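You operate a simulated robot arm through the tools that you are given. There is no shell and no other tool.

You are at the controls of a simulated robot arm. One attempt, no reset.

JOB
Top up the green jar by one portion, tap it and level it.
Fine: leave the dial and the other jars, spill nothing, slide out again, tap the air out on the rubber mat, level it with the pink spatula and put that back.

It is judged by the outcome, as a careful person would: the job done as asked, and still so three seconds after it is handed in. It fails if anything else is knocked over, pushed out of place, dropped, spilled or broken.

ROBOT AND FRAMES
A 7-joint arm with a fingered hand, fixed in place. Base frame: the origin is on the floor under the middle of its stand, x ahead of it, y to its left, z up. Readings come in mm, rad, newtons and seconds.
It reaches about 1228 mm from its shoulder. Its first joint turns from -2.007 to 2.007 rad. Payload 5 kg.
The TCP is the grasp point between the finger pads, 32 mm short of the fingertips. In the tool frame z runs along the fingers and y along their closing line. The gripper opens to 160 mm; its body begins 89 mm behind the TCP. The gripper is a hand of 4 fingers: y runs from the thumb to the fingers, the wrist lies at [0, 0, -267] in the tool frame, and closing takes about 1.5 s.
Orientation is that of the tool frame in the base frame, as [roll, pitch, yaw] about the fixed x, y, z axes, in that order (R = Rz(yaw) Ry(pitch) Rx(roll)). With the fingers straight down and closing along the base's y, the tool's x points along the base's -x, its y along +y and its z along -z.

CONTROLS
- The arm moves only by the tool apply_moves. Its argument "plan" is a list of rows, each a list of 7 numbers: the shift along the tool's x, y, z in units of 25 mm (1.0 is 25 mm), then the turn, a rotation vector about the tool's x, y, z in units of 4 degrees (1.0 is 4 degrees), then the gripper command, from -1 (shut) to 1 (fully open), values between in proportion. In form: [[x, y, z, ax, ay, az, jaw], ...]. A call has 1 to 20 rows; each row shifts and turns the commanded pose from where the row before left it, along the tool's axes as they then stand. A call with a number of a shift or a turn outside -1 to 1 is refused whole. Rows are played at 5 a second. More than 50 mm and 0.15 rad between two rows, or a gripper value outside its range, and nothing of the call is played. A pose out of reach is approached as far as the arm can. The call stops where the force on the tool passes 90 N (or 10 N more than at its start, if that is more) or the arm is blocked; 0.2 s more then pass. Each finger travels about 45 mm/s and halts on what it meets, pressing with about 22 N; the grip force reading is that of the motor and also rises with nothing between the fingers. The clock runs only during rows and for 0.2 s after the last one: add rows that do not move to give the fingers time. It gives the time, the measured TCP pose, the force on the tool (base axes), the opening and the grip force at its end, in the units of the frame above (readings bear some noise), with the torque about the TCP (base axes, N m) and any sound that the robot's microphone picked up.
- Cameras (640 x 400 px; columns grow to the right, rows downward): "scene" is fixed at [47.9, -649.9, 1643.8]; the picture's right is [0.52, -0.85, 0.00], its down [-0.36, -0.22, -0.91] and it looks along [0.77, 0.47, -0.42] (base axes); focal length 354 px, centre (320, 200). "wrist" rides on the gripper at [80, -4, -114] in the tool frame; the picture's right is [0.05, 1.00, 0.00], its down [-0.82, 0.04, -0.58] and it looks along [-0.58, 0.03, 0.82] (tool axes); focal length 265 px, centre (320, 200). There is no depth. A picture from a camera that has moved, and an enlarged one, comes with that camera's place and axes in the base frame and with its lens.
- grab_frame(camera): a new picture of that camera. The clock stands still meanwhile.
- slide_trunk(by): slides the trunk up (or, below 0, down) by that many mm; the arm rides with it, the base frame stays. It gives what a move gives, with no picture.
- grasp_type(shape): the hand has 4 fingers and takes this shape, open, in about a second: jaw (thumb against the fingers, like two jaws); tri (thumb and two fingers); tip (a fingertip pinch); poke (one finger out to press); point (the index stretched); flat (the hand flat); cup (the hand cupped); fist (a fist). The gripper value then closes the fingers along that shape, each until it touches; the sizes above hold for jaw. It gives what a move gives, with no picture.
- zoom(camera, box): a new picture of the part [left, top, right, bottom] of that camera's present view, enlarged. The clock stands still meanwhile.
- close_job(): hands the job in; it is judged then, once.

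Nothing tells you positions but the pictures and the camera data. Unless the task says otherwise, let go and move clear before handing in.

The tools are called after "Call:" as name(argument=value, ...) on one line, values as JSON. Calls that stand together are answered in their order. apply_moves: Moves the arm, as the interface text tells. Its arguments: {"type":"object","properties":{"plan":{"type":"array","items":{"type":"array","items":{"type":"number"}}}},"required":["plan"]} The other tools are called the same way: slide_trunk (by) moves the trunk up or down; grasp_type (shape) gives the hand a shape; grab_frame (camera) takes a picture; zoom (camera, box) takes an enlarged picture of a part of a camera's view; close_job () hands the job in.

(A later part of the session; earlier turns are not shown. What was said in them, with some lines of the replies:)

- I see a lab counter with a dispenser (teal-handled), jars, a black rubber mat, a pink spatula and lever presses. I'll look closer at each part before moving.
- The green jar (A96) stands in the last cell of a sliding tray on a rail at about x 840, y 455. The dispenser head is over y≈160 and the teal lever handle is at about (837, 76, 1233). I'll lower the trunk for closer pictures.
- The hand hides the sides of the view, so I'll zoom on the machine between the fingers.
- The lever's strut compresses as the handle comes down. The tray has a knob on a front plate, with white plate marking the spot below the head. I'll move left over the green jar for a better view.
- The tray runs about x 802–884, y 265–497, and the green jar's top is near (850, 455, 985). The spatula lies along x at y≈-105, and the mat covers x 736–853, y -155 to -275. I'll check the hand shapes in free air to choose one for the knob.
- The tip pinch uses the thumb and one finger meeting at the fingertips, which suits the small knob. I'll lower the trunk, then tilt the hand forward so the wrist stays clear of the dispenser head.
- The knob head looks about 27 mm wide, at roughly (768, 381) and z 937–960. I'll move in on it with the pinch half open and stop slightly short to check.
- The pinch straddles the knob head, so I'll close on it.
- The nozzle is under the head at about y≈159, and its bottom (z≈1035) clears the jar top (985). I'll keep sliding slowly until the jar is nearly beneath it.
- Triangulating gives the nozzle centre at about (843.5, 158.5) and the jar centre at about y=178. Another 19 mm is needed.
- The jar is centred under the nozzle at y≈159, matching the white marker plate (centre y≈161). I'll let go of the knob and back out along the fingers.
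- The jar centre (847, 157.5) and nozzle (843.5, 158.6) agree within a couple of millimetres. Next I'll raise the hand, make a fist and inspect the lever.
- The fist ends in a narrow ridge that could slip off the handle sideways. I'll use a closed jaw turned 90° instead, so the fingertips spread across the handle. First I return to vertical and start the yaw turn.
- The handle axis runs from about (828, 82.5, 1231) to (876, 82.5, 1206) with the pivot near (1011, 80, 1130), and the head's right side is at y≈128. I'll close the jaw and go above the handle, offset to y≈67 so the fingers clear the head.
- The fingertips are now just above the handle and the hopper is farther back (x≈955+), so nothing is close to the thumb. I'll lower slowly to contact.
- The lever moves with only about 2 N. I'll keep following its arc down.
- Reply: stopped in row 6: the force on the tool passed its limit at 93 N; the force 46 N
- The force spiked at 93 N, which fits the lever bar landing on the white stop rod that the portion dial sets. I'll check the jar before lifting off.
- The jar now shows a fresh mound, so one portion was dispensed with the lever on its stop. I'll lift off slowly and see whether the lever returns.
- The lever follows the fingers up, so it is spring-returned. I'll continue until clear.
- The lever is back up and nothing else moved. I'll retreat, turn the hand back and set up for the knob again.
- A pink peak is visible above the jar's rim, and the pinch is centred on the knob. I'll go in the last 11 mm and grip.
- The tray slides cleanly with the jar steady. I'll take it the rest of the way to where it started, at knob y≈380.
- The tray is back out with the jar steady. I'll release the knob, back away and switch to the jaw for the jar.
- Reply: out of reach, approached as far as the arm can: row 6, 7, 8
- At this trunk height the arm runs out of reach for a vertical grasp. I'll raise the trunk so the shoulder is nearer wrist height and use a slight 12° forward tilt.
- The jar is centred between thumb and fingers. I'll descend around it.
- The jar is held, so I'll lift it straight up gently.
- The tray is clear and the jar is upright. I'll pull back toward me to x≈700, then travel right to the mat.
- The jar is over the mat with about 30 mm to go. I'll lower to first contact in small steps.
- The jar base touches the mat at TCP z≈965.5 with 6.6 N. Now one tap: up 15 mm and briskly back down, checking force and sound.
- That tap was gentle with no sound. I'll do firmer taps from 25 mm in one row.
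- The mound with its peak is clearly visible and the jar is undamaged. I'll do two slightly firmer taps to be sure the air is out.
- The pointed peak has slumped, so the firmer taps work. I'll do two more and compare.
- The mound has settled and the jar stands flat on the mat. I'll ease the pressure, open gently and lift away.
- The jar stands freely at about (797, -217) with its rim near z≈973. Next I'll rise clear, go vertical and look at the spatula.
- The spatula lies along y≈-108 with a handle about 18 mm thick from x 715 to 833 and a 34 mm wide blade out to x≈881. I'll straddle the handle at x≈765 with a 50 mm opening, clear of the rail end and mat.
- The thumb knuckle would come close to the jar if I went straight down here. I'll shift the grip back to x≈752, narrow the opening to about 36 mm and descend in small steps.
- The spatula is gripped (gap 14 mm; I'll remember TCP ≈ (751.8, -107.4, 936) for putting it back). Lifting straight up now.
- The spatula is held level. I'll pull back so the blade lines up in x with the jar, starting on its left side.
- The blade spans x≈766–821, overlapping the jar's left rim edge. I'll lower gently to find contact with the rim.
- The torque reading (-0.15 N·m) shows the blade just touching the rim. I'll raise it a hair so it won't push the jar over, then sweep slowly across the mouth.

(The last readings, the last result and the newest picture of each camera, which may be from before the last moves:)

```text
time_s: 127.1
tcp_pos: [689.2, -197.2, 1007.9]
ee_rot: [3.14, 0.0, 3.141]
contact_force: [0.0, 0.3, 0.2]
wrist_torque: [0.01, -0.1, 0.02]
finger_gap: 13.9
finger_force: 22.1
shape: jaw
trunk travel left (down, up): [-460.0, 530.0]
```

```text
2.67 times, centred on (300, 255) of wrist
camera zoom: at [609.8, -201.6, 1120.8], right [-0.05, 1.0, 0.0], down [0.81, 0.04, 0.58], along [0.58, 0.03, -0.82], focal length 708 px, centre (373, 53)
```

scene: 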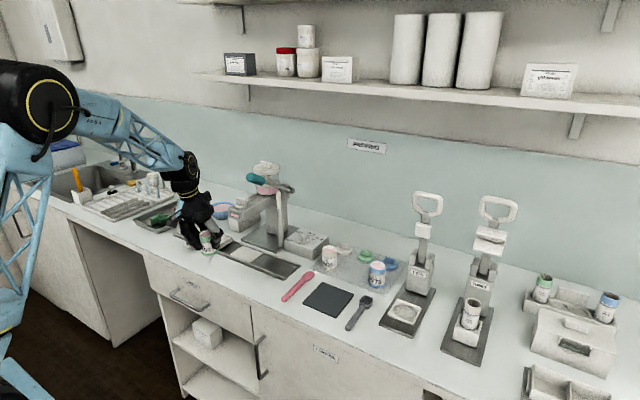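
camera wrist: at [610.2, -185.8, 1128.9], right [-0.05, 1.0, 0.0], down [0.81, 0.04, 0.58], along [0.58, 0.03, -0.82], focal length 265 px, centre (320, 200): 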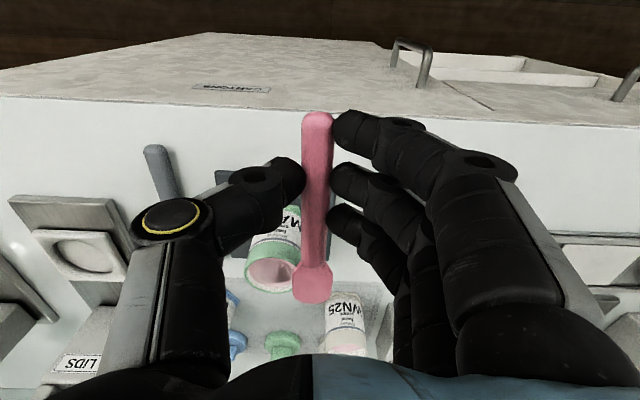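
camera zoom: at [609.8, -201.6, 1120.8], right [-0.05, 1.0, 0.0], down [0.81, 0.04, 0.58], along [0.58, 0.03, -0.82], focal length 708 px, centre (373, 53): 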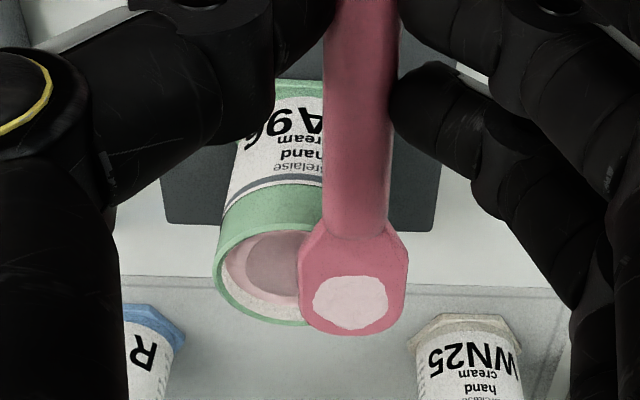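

Cream is already collecting on the blade, so it is levelling. I'll continue the sweep slowly.

Call:
apply_moves(plan=[[0, -0.2, 0, 0, 0, 0, -1], [0, -0.2, 0, 0, 0, 0, -1], [0, -0.2, 0, 0, 0, 0, -1], [0, -0.2, 0, 0, 0, 0, -1], [0, 0, 0, 0, 0, 0, -1]])

Call:
zoom(camera="scene", box=[300, 240, 360, 300])

Call:
zoom(camera="wrist", box=[220, 180, 380, 330])

```text
time_s: 128.3
tcp_pos: [690.5, -218.7, 1006.6]
ee_rot: [3.139, 0.003, 3.141]
contact_force: [-0.8, 0.6, 1.4]
wrist_torque: [0.01, -0.07, 0.0]
finger_gap: 13.8
finger_force: 22.1
shape: jaw
trunk travel left (down, up): [-460.0, 530.0]
```

```text
6.67 times, centred on (330, 270) of scene
camera zoom: at [47.9, -649.9, 1643.8], right [0.52, -0.85, 0.0], down [-0.36, -0.22, -0.91], along [0.77, 0.47, -0.42], focal length 2360 px, centre (253, -267)
```

zoom: 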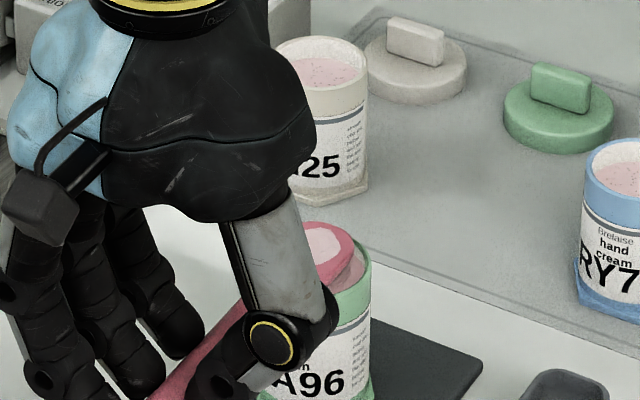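

```text
2.67 times, centred on (300, 255) of wrist
camera zoom: at [610.2, -222.3, 1120.9], right [-0.05, 1.0, 0.0], down [0.81, 0.04, 0.58], along [0.58, 0.03, -0.82], focal length 708 px, centre (373, 53)
```

zoom: 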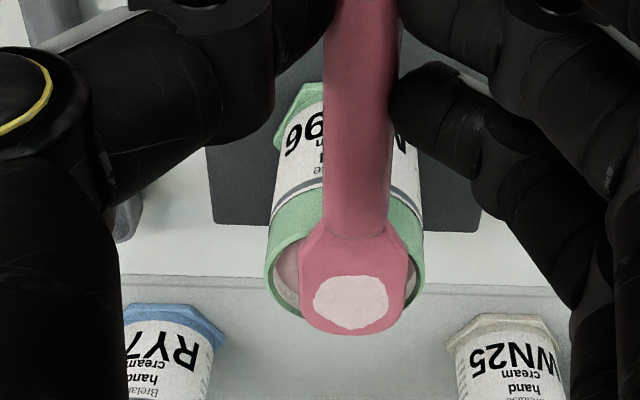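

The blade is centred over the mouth, though the jar has crept about 4 mm on the mat. I'll lift half a millimetre to cut the drag and finish the pass.

Call:
apply_moves(plan=[[0, -0.1, -0.02, 0, 0, 0, -1], [0, -0.2, 0, 0, 0, 0, -1], [0, -0.2, 0, 0, 0, 0, -1], [0, -0.2, 0, 0, 0, 0, -1], [0, -0.2, 0, 0, 0, 0, -1], [0, 0, 0, 0, 0, 0, -1]])

Call:
zoom(camera="wrist", box=[220, 180, 400, 330])

Call:
zoom(camera="scene", box=[300, 240, 360, 300])

```text
time_s: 129.7
tcp_pos: [689.9, -241.0, 1007.9]
ee_rot: [3.141, 0.002, -3.14]
contact_force: [0.3, 0.6, -0.2]
wrist_torque: [0.03, 0.0, 0.01]
finger_gap: 13.8
finger_force: 21.7
shape: jaw
trunk travel left (down, up): [-460.0, 530.0]
```

```text
2.67 times, centred on (310, 255) of wrist
camera zoom: at [610.2, -244.3, 1121.5], right [-0.05, 1.0, 0.0], down [0.81, 0.04, 0.58], along [0.58, 0.03, -0.82], focal length 708 px, centre (347, 53)
```

zoom: 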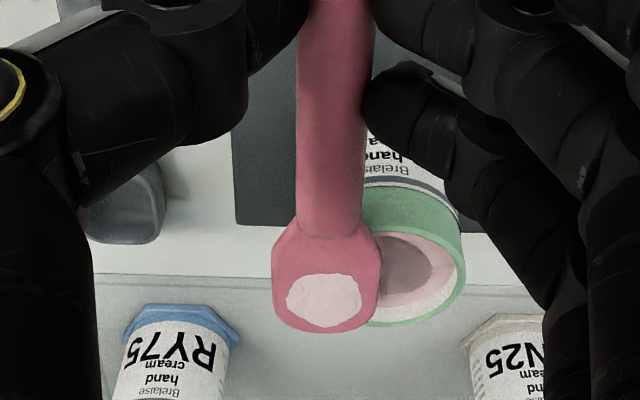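

```text
6.67 times, centred on (330, 270) of scene
camera zoom: at [47.9, -649.9, 1643.8], right [0.52, -0.85, 0.0], down [-0.36, -0.22, -0.91], along [0.77, 0.47, -0.42], focal length 2360 px, centre (253, -267)
```

zoom: 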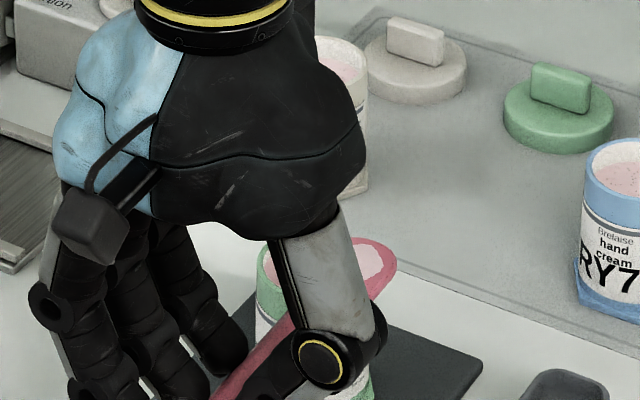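

Call:
apply_moves(plan=[[0, -0.25, 0, 0, 0, 0, -1], [0, -0.25, 0, 0, 0, 0, -1], [0, -0.25, 0, 0, 0, 0, -1], [0, -0.25, 0, 0, 0, 0, -1], [0, -0.25, 0, 0, 0, 0, -1], [0, 0, 0, 0, 0, 0, -1]])

Call:
zoom(camera="wrist", box=[240, 180, 440, 330])

Call:
zoom(camera="scene", box=[300, 240, 360, 300])

```text
time_s: 131.1
tcp_pos: [690.6, -271.0, 1007.6]
ee_rot: [3.141, 0.002, 3.14]
contact_force: [-0.5, 0.5, -0.1]
wrist_torque: [-0.02, 0.01, 0.03]
finger_gap: 14.2
finger_force: 22.0
shape: jaw
trunk travel left (down, up): [-460.0, 530.0]
```

```text
2.67 times, centred on (340, 255) of wrist
camera zoom: at [609.7, -275.2, 1120.9], right [-0.05, 1.0, 0.0], down [0.81, 0.04, 0.58], along [0.58, 0.03, -0.82], focal length 708 px, centre (267, 53)
```

zoom: 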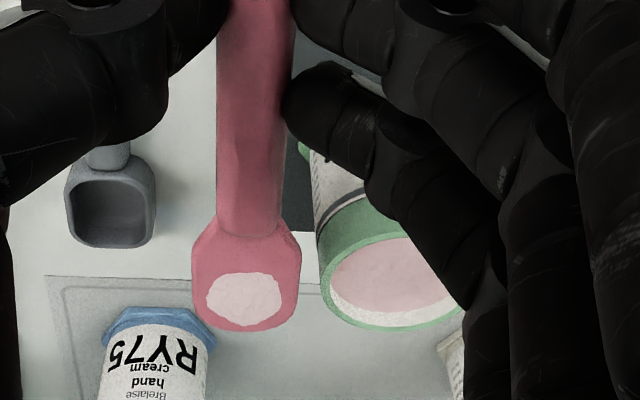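

```text
6.67 times, centred on (330, 270) of scene
camera zoom: at [47.9, -649.9, 1643.8], right [0.52, -0.85, 0.0], down [-0.36, -0.22, -0.91], along [0.77, 0.47, -0.42], focal length 2360 px, centre (253, -267)
```

zoom: 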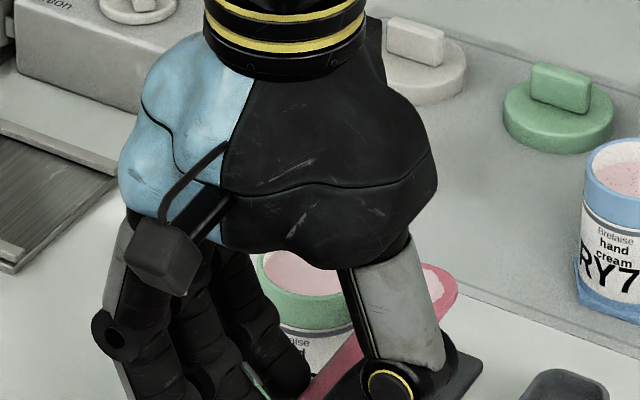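

The cream is now flat and even. I'll raise the spatula and carry it back to its place.

Call:
apply_moves(plan=[[0, 0, -0.3, 0, 0, 0, -1], [0, 0, -0.7, 0, 0, 0, -1], [0, 0, -0.8, 0, 0, 0, -1], [0, 0, -0.4, 0, 0, 0, -1], [0, 0.4, 0, 0, 0, 0, -1], [0, 0.8, 0, 0, 0, 0, -1], [0, 0.9, 0, 0, 0, 0, -1], [0, 0.9, 0, 0, 0, 0, -1], [0, 0.9, 0, 0, 0, 0, -1], [0, 0.9, 0, 0, 0, 0, -1], [0, 0.9, 0, 0, 0, 0, -1], [0, 0.5, 0, 0, 0, 0, -1], [0, 0.32, 0, 0, 0, 0, -1], [-0.5, 0, 0, 0, 0, 0, -1], [-0.8, 0, 0, 0, 0, 0, -1], [-0.8, 0, 0, 0, 0, 0, -1], [-0.36, 0, 0, 0, 0, 0, -1], [0, 0, 0, 0, 0, 0, -1]])

Call:
grab_frame(camera="wrist")

Call:
zoom(camera="scene", box=[260, 210, 380, 310])

```text
time_s: 134.9
tcp_pos: [752.7, -107.4, 1062.7]
ee_rot: [3.139, 0.001, -3.141]
contact_force: [-0.3, 0.4, -1.0]
wrist_torque: [0.02, 0.0, 0.03]
finger_gap: 13.8
finger_force: 22.2
shape: jaw
trunk travel left (down, up): [-460.0, 530.0]
```

```text
taken
camera wrist: at [671.4, -111.9, 1175.4], right [-0.05, 1.0, 0.0], down [0.81, 0.04, 0.58], along [0.58, 0.03, -0.82], focal length 265 px, centre (320, 200)
```

wrist: 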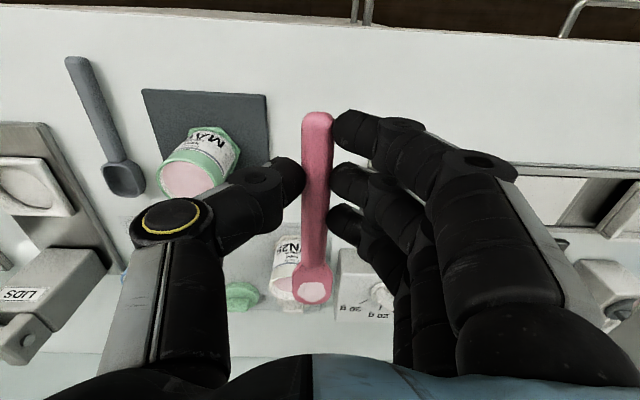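

```text
4.00 times, centred on (320, 260) of scene
camera zoom: at [47.9, -649.9, 1643.8], right [0.52, -0.85, 0.0], down [-0.36, -0.22, -0.91], along [0.77, 0.47, -0.42], focal length 1416 px, centre (320, -40)
```

zoom: 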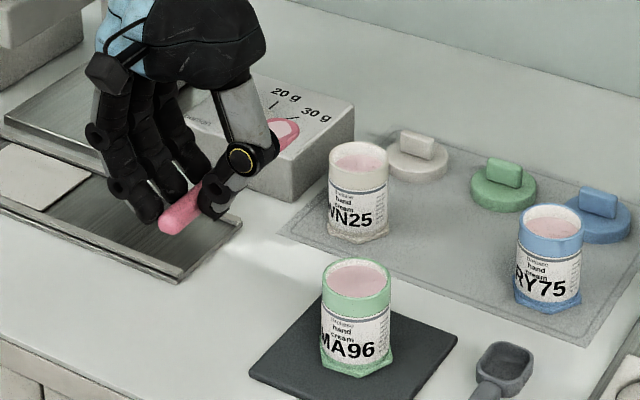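

Call:
apply_moves(plan=[[0, 0, 0.5, 0, 0, 0, -1], [0, 0, 0.8, 0, 0, 0, -1], [0, 0, 0.8, 0, 0, 0, -1], [0, 0, 0.8, 0, 0, 0, -1], [0, 0, 0.8, 0, 0, 0, -1], [0, 0, 0.6, 0, 0, 0, -1], [0, 0, 0.4, 0, 0, 0, -1], [0, 0, 0.15, 0, 0, 0, -1], [0, 0, 0.1, 0, 0, 0, -1], [0, 0, 0, 0, 0, 0, -1]])

Call:
zoom(camera="scene", box=[270, 240, 350, 310])

Call:
zoom(camera="wrist", box=[240, 80, 440, 300])

```text
time_s: 137.1
tcp_pos: [751.9, -107.0, 939.5]
ee_rot: [3.139, 0.002, -3.142]
contact_force: [0.4, 0.1, -0.6]
wrist_torque: [-0.02, 0.0, 0.0]
finger_gap: 13.8
finger_force: 22.3
shape: jaw
trunk travel left (down, up): [-460.0, 530.0]
```

```text
5.71 times, centred on (310, 275) of scene
camera zoom: at [47.9, -649.9, 1643.8], right [0.52, -0.85, 0.0], down [-0.36, -0.22, -0.91], along [0.77, 0.47, -0.42], focal length 2023 px, centre (377, -229)
```

zoom: 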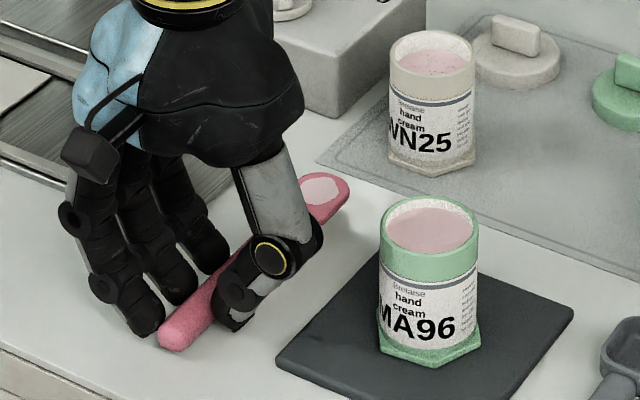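

```text
1.82 times, centred on (340, 190) of wrist
camera zoom: at [672.3, -111.7, 1052.7], right [-0.05, 1.0, 0.0], down [0.81, 0.04, 0.58], along [0.58, 0.03, -0.82], focal length 483 px, centre (284, 218)
```

zoom: 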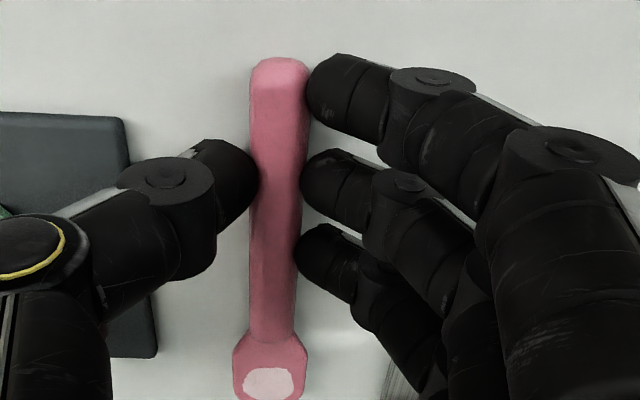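

Call:
apply_moves(plan=[[0, 0, 0.06, 0, 0, 0, -1], [0, 0, 0.06, 0, 0, 0, -1], [0, 0, 0, 0, 0, 0, -1]])

```text
time_s: 137.9
tcp_pos: [752.3, -107.1, 938.7]
ee_rot: [3.139, 0.0, -3.141]
contact_force: [-0.2, -0.4, -1.2]
wrist_torque: [0.01, 0.03, -0.03]
finger_gap: 13.9
finger_force: 22.2
shape: jaw
trunk travel left (down, up): [-460.0, 530.0]
```

Call:
zoom(camera="wrist", box=[240, 80, 440, 300])

```text
1.82 times, centred on (340, 190) of wrist
camera zoom: at [672.3, -111.8, 1050.5], right [-0.05, 1.0, 0.0], down [0.81, 0.04, 0.58], along [0.58, 0.03, -0.82], focal length 483 px, centre (284, 218)
```

zoom: 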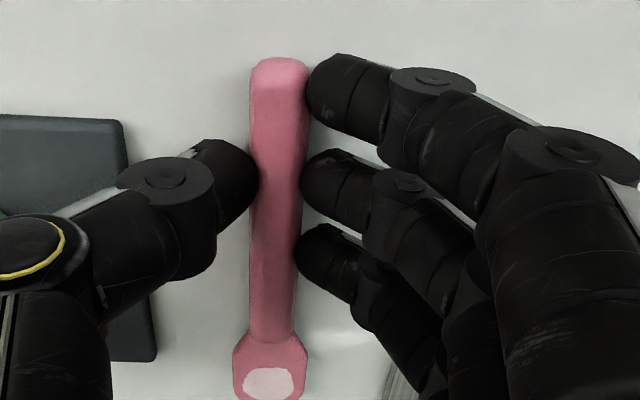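

Call:
apply_moves(plan=[[0, 0, 0.04, 0, 0, 0, -1], [0, 0, 0.02, 0, 0, 0, -1], [0, 0, 0, 0, 0, 0, -1]])

```text
time_s: 138.7
tcp_pos: [753.8, -108.4, 935.3]
ee_rot: [3.141, 0.001, -3.141]
contact_force: [0.3, 0.8, 3.5]
wrist_torque: [0.03, 0.02, -0.06]
finger_gap: 14.1
finger_force: 22.3
shape: jaw
trunk travel left (down, up): [-460.0, 530.0]
```

The spatula rests on the counter (3.5 N). I'll open gently and rise.

Call:
apply_moves(plan=[[0, 0, -0.02, 0, 0, 0, -0.85], [0, 0, 0, 0, 0, 0, -0.7], [0, 0, 0, 0, 0, 0, -0.55], [0, 0, 0, 0, 0, 0, -0.55], [0, 0, 0, 0, 0, 0, -0.55]])

Call:
zoom(camera="wrist", box=[240, 80, 440, 300])

Call:
zoom(camera="scene", box=[270, 240, 350, 310])

```text
time_s: 139.9
tcp_pos: [751.0, -108.6, 936.3]
ee_rot: [3.141, 0.002, -3.142]
contact_force: [-0.5, -0.2, -0.4]
wrist_torque: [0.01, -0.01, 0.0]
finger_gap: 35.6
finger_force: 0.0
shape: jaw
trunk travel left (down, up): [-460.0, 530.0]
```

```text
1.82 times, centred on (340, 190) of wrist
camera zoom: at [672.0, -112.3, 1049.3], right [-0.05, 1.0, 0.0], down [0.81, 0.04, 0.58], along [0.58, 0.03, -0.82], focal length 483 px, centre (284, 218)
```

zoom: 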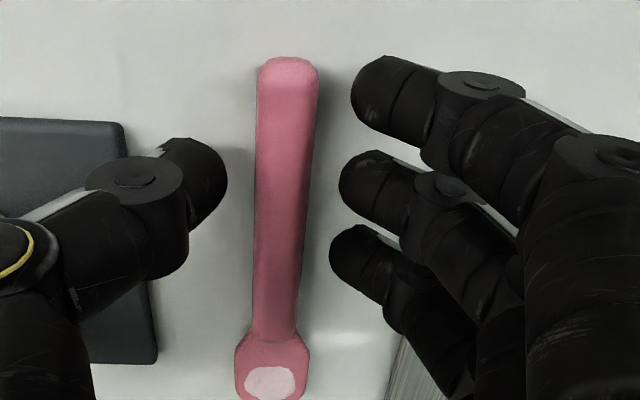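

```text
5.71 times, centred on (310, 275) of scene
camera zoom: at [47.9, -649.9, 1643.8], right [0.52, -0.85, 0.0], down [-0.36, -0.22, -0.91], along [0.77, 0.47, -0.42], focal length 2023 px, centre (377, -229)
```

zoom: 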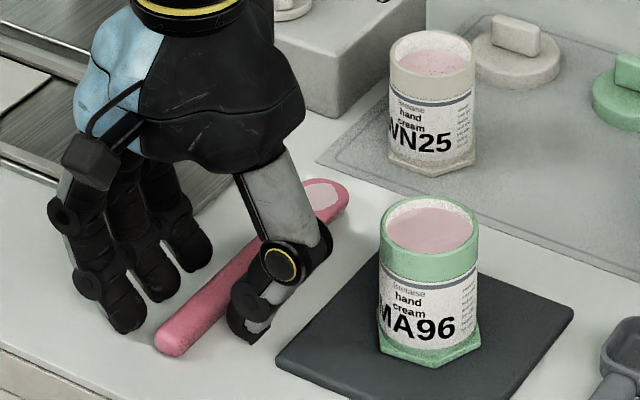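

The spatula is back in its original spot. I'll move clear and check the whole scene.

Call:
apply_moves(plan=[[0, 0, -0.4, 0, 0, 0, -0.55], [0, 0, -0.8, 0, 0, 0, -0.55], [0, 0, -1, 0, 0, 0, -0.55], [0, 0, -1, 0, 0, 0, -0.55], [0, 0, -1, 0, 0, 0, -0.55], [0, 0, -1, 0, 0, 0, -0.55], [0, 0, -1, 0, 0, 0, -0.55], [1, 0, -1, 0, 0, 0, -0.55], [1, 0, -0.5, 0, 0, 0, -0.55], [1, 0, 0, 0, 0, 0, -0.55], [1, 0, 0, 0, 0, 0, -0.55], [0.6, 0, 0, 0, 0, 0, -0.55]])

Call:
grab_frame(camera="scene")

Call:
zoom(camera="scene", box=[270, 230, 390, 320])

Call:
zoom(camera="scene", box=[120, 150, 320, 275])

Call:
grab_frame(camera="wrist")

```text
time_s: 142.5
tcp_pos: [635.5, -108.6, 1127.7]
ee_rot: [3.14, 0.002, 3.142]
contact_force: [0.4, 0.4, 0.9]
wrist_torque: [0.01, 0.0, -0.01]
finger_gap: 35.6
finger_force: 0.1
shape: jaw
trunk travel left (down, up): [-460.0, 530.0]
```

```text
taken
```

scene: 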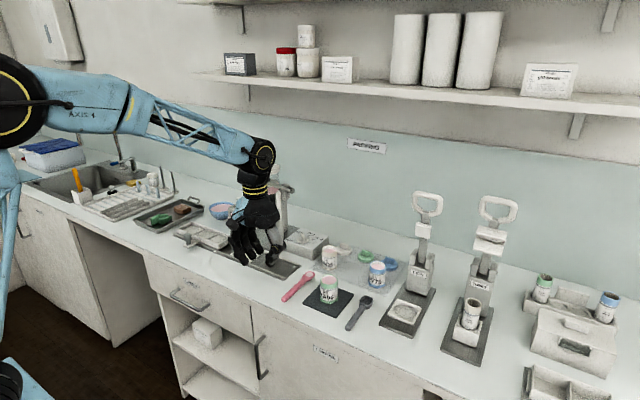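

```text
4.44 times, centred on (330, 275) of scene
camera zoom: at [47.9, -649.9, 1643.8], right [0.52, -0.85, 0.0], down [-0.36, -0.22, -0.91], along [0.77, 0.47, -0.42], focal length 1573 px, centre (276, -133)
```

zoom: 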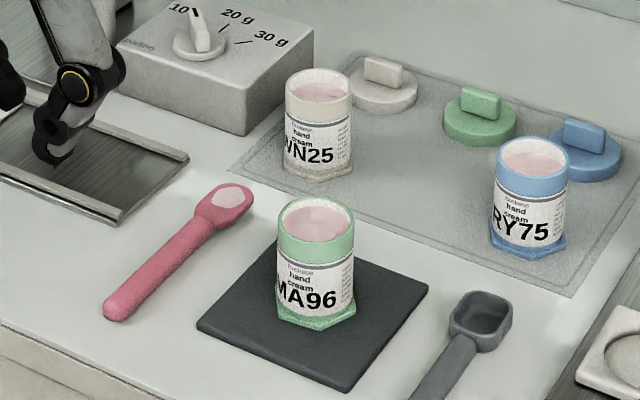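

```text
3.20 times, centred on (220, 212) of scene
camera zoom: at [47.9, -649.9, 1643.8], right [0.52, -0.85, 0.0], down [-0.36, -0.22, -0.91], along [0.77, 0.47, -0.42], focal length 1133 px, centre (640, 160)
```

zoom: 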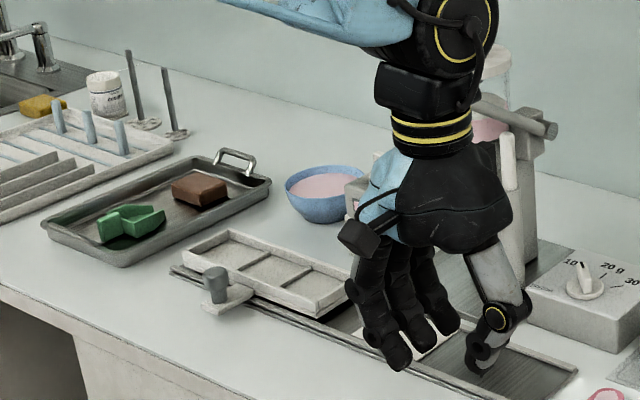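

```text
taken
camera wrist: at [555.2, -112.4, 1241.7], right [-0.05, 1.0, 0.0], down [0.81, 0.04, 0.58], along [0.58, 0.03, -0.82], focal length 265 px, centre (320, 200)
```

wrist: 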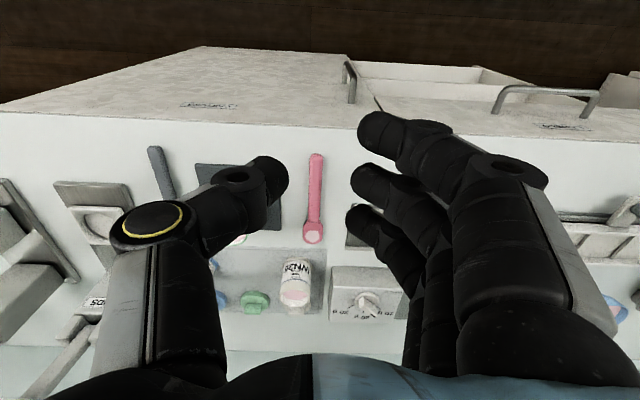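

Call:
zoom(camera="scene", box=[310, 260, 350, 300])

Call:
zoom(camera="scene", box=[280, 255, 330, 305])

```text
10.00 times, centred on (330, 280) of scene
camera zoom: at [47.9, -649.9, 1643.8], right [0.52, -0.85, 0.0], down [-0.36, -0.22, -0.91], along [0.77, 0.47, -0.42], focal length 3540 px, centre (220, -600)
```

zoom: 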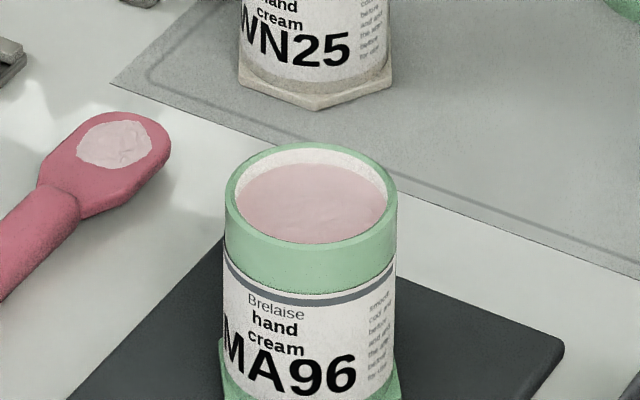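

```text
8.00 times, centred on (305, 280) of scene
camera zoom: at [47.9, -649.9, 1643.8], right [0.52, -0.85, 0.0], down [-0.36, -0.22, -0.91], along [0.77, 0.47, -0.42], focal length 2832 px, centre (440, -440)
```

zoom: 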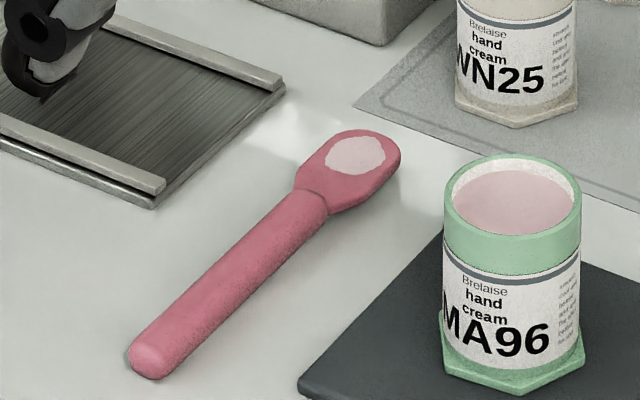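

Here is what the final pictures show:
- **Green jar:** it stands on the rubber mat with flat, level cream.
- **Spatula:** it is back in its place, with a smear of cream left on the blade.
- **Tray:** it is slid out to where it started.
- **Everything else:** the dial and the other jars look untouched, and the lever was back up when I last saw it.

The hand is empty and clear, so I'm handing in the job.

Call:
close_job()

```text
The job is handed in.
```

The green jar got one portion and was tapped on the rubber mat. I then levelled it with the pink spatula, and the job is handed in.

- **Portion:** I slid the tray under the nozzle and pressed the lever once to its stop. The dial was left where it was. The lever sprang back up, and I slid the tray out to where it started.
- **Tapping:** I tapped the jar eight times, starting gently. No taps registered on the microphone, but the peak in the cream slumped once I tapped harder.
- **Levelling:** one pass of the spatula left the cream flat. The jar crept about 4 mm on the mat during the pass but stayed upright.
- **Spatula:** it is back in its original spot, with a smear of cream left on the blade that I did not wipe off.
- **Jar position:** I left the green jar standing on the mat, since you didn't ask for it to go back in the tray.

In the last pictures nothing else had moved and nothing was spilled. The arm was blocking the lever in those, so I last saw it up just after the press.
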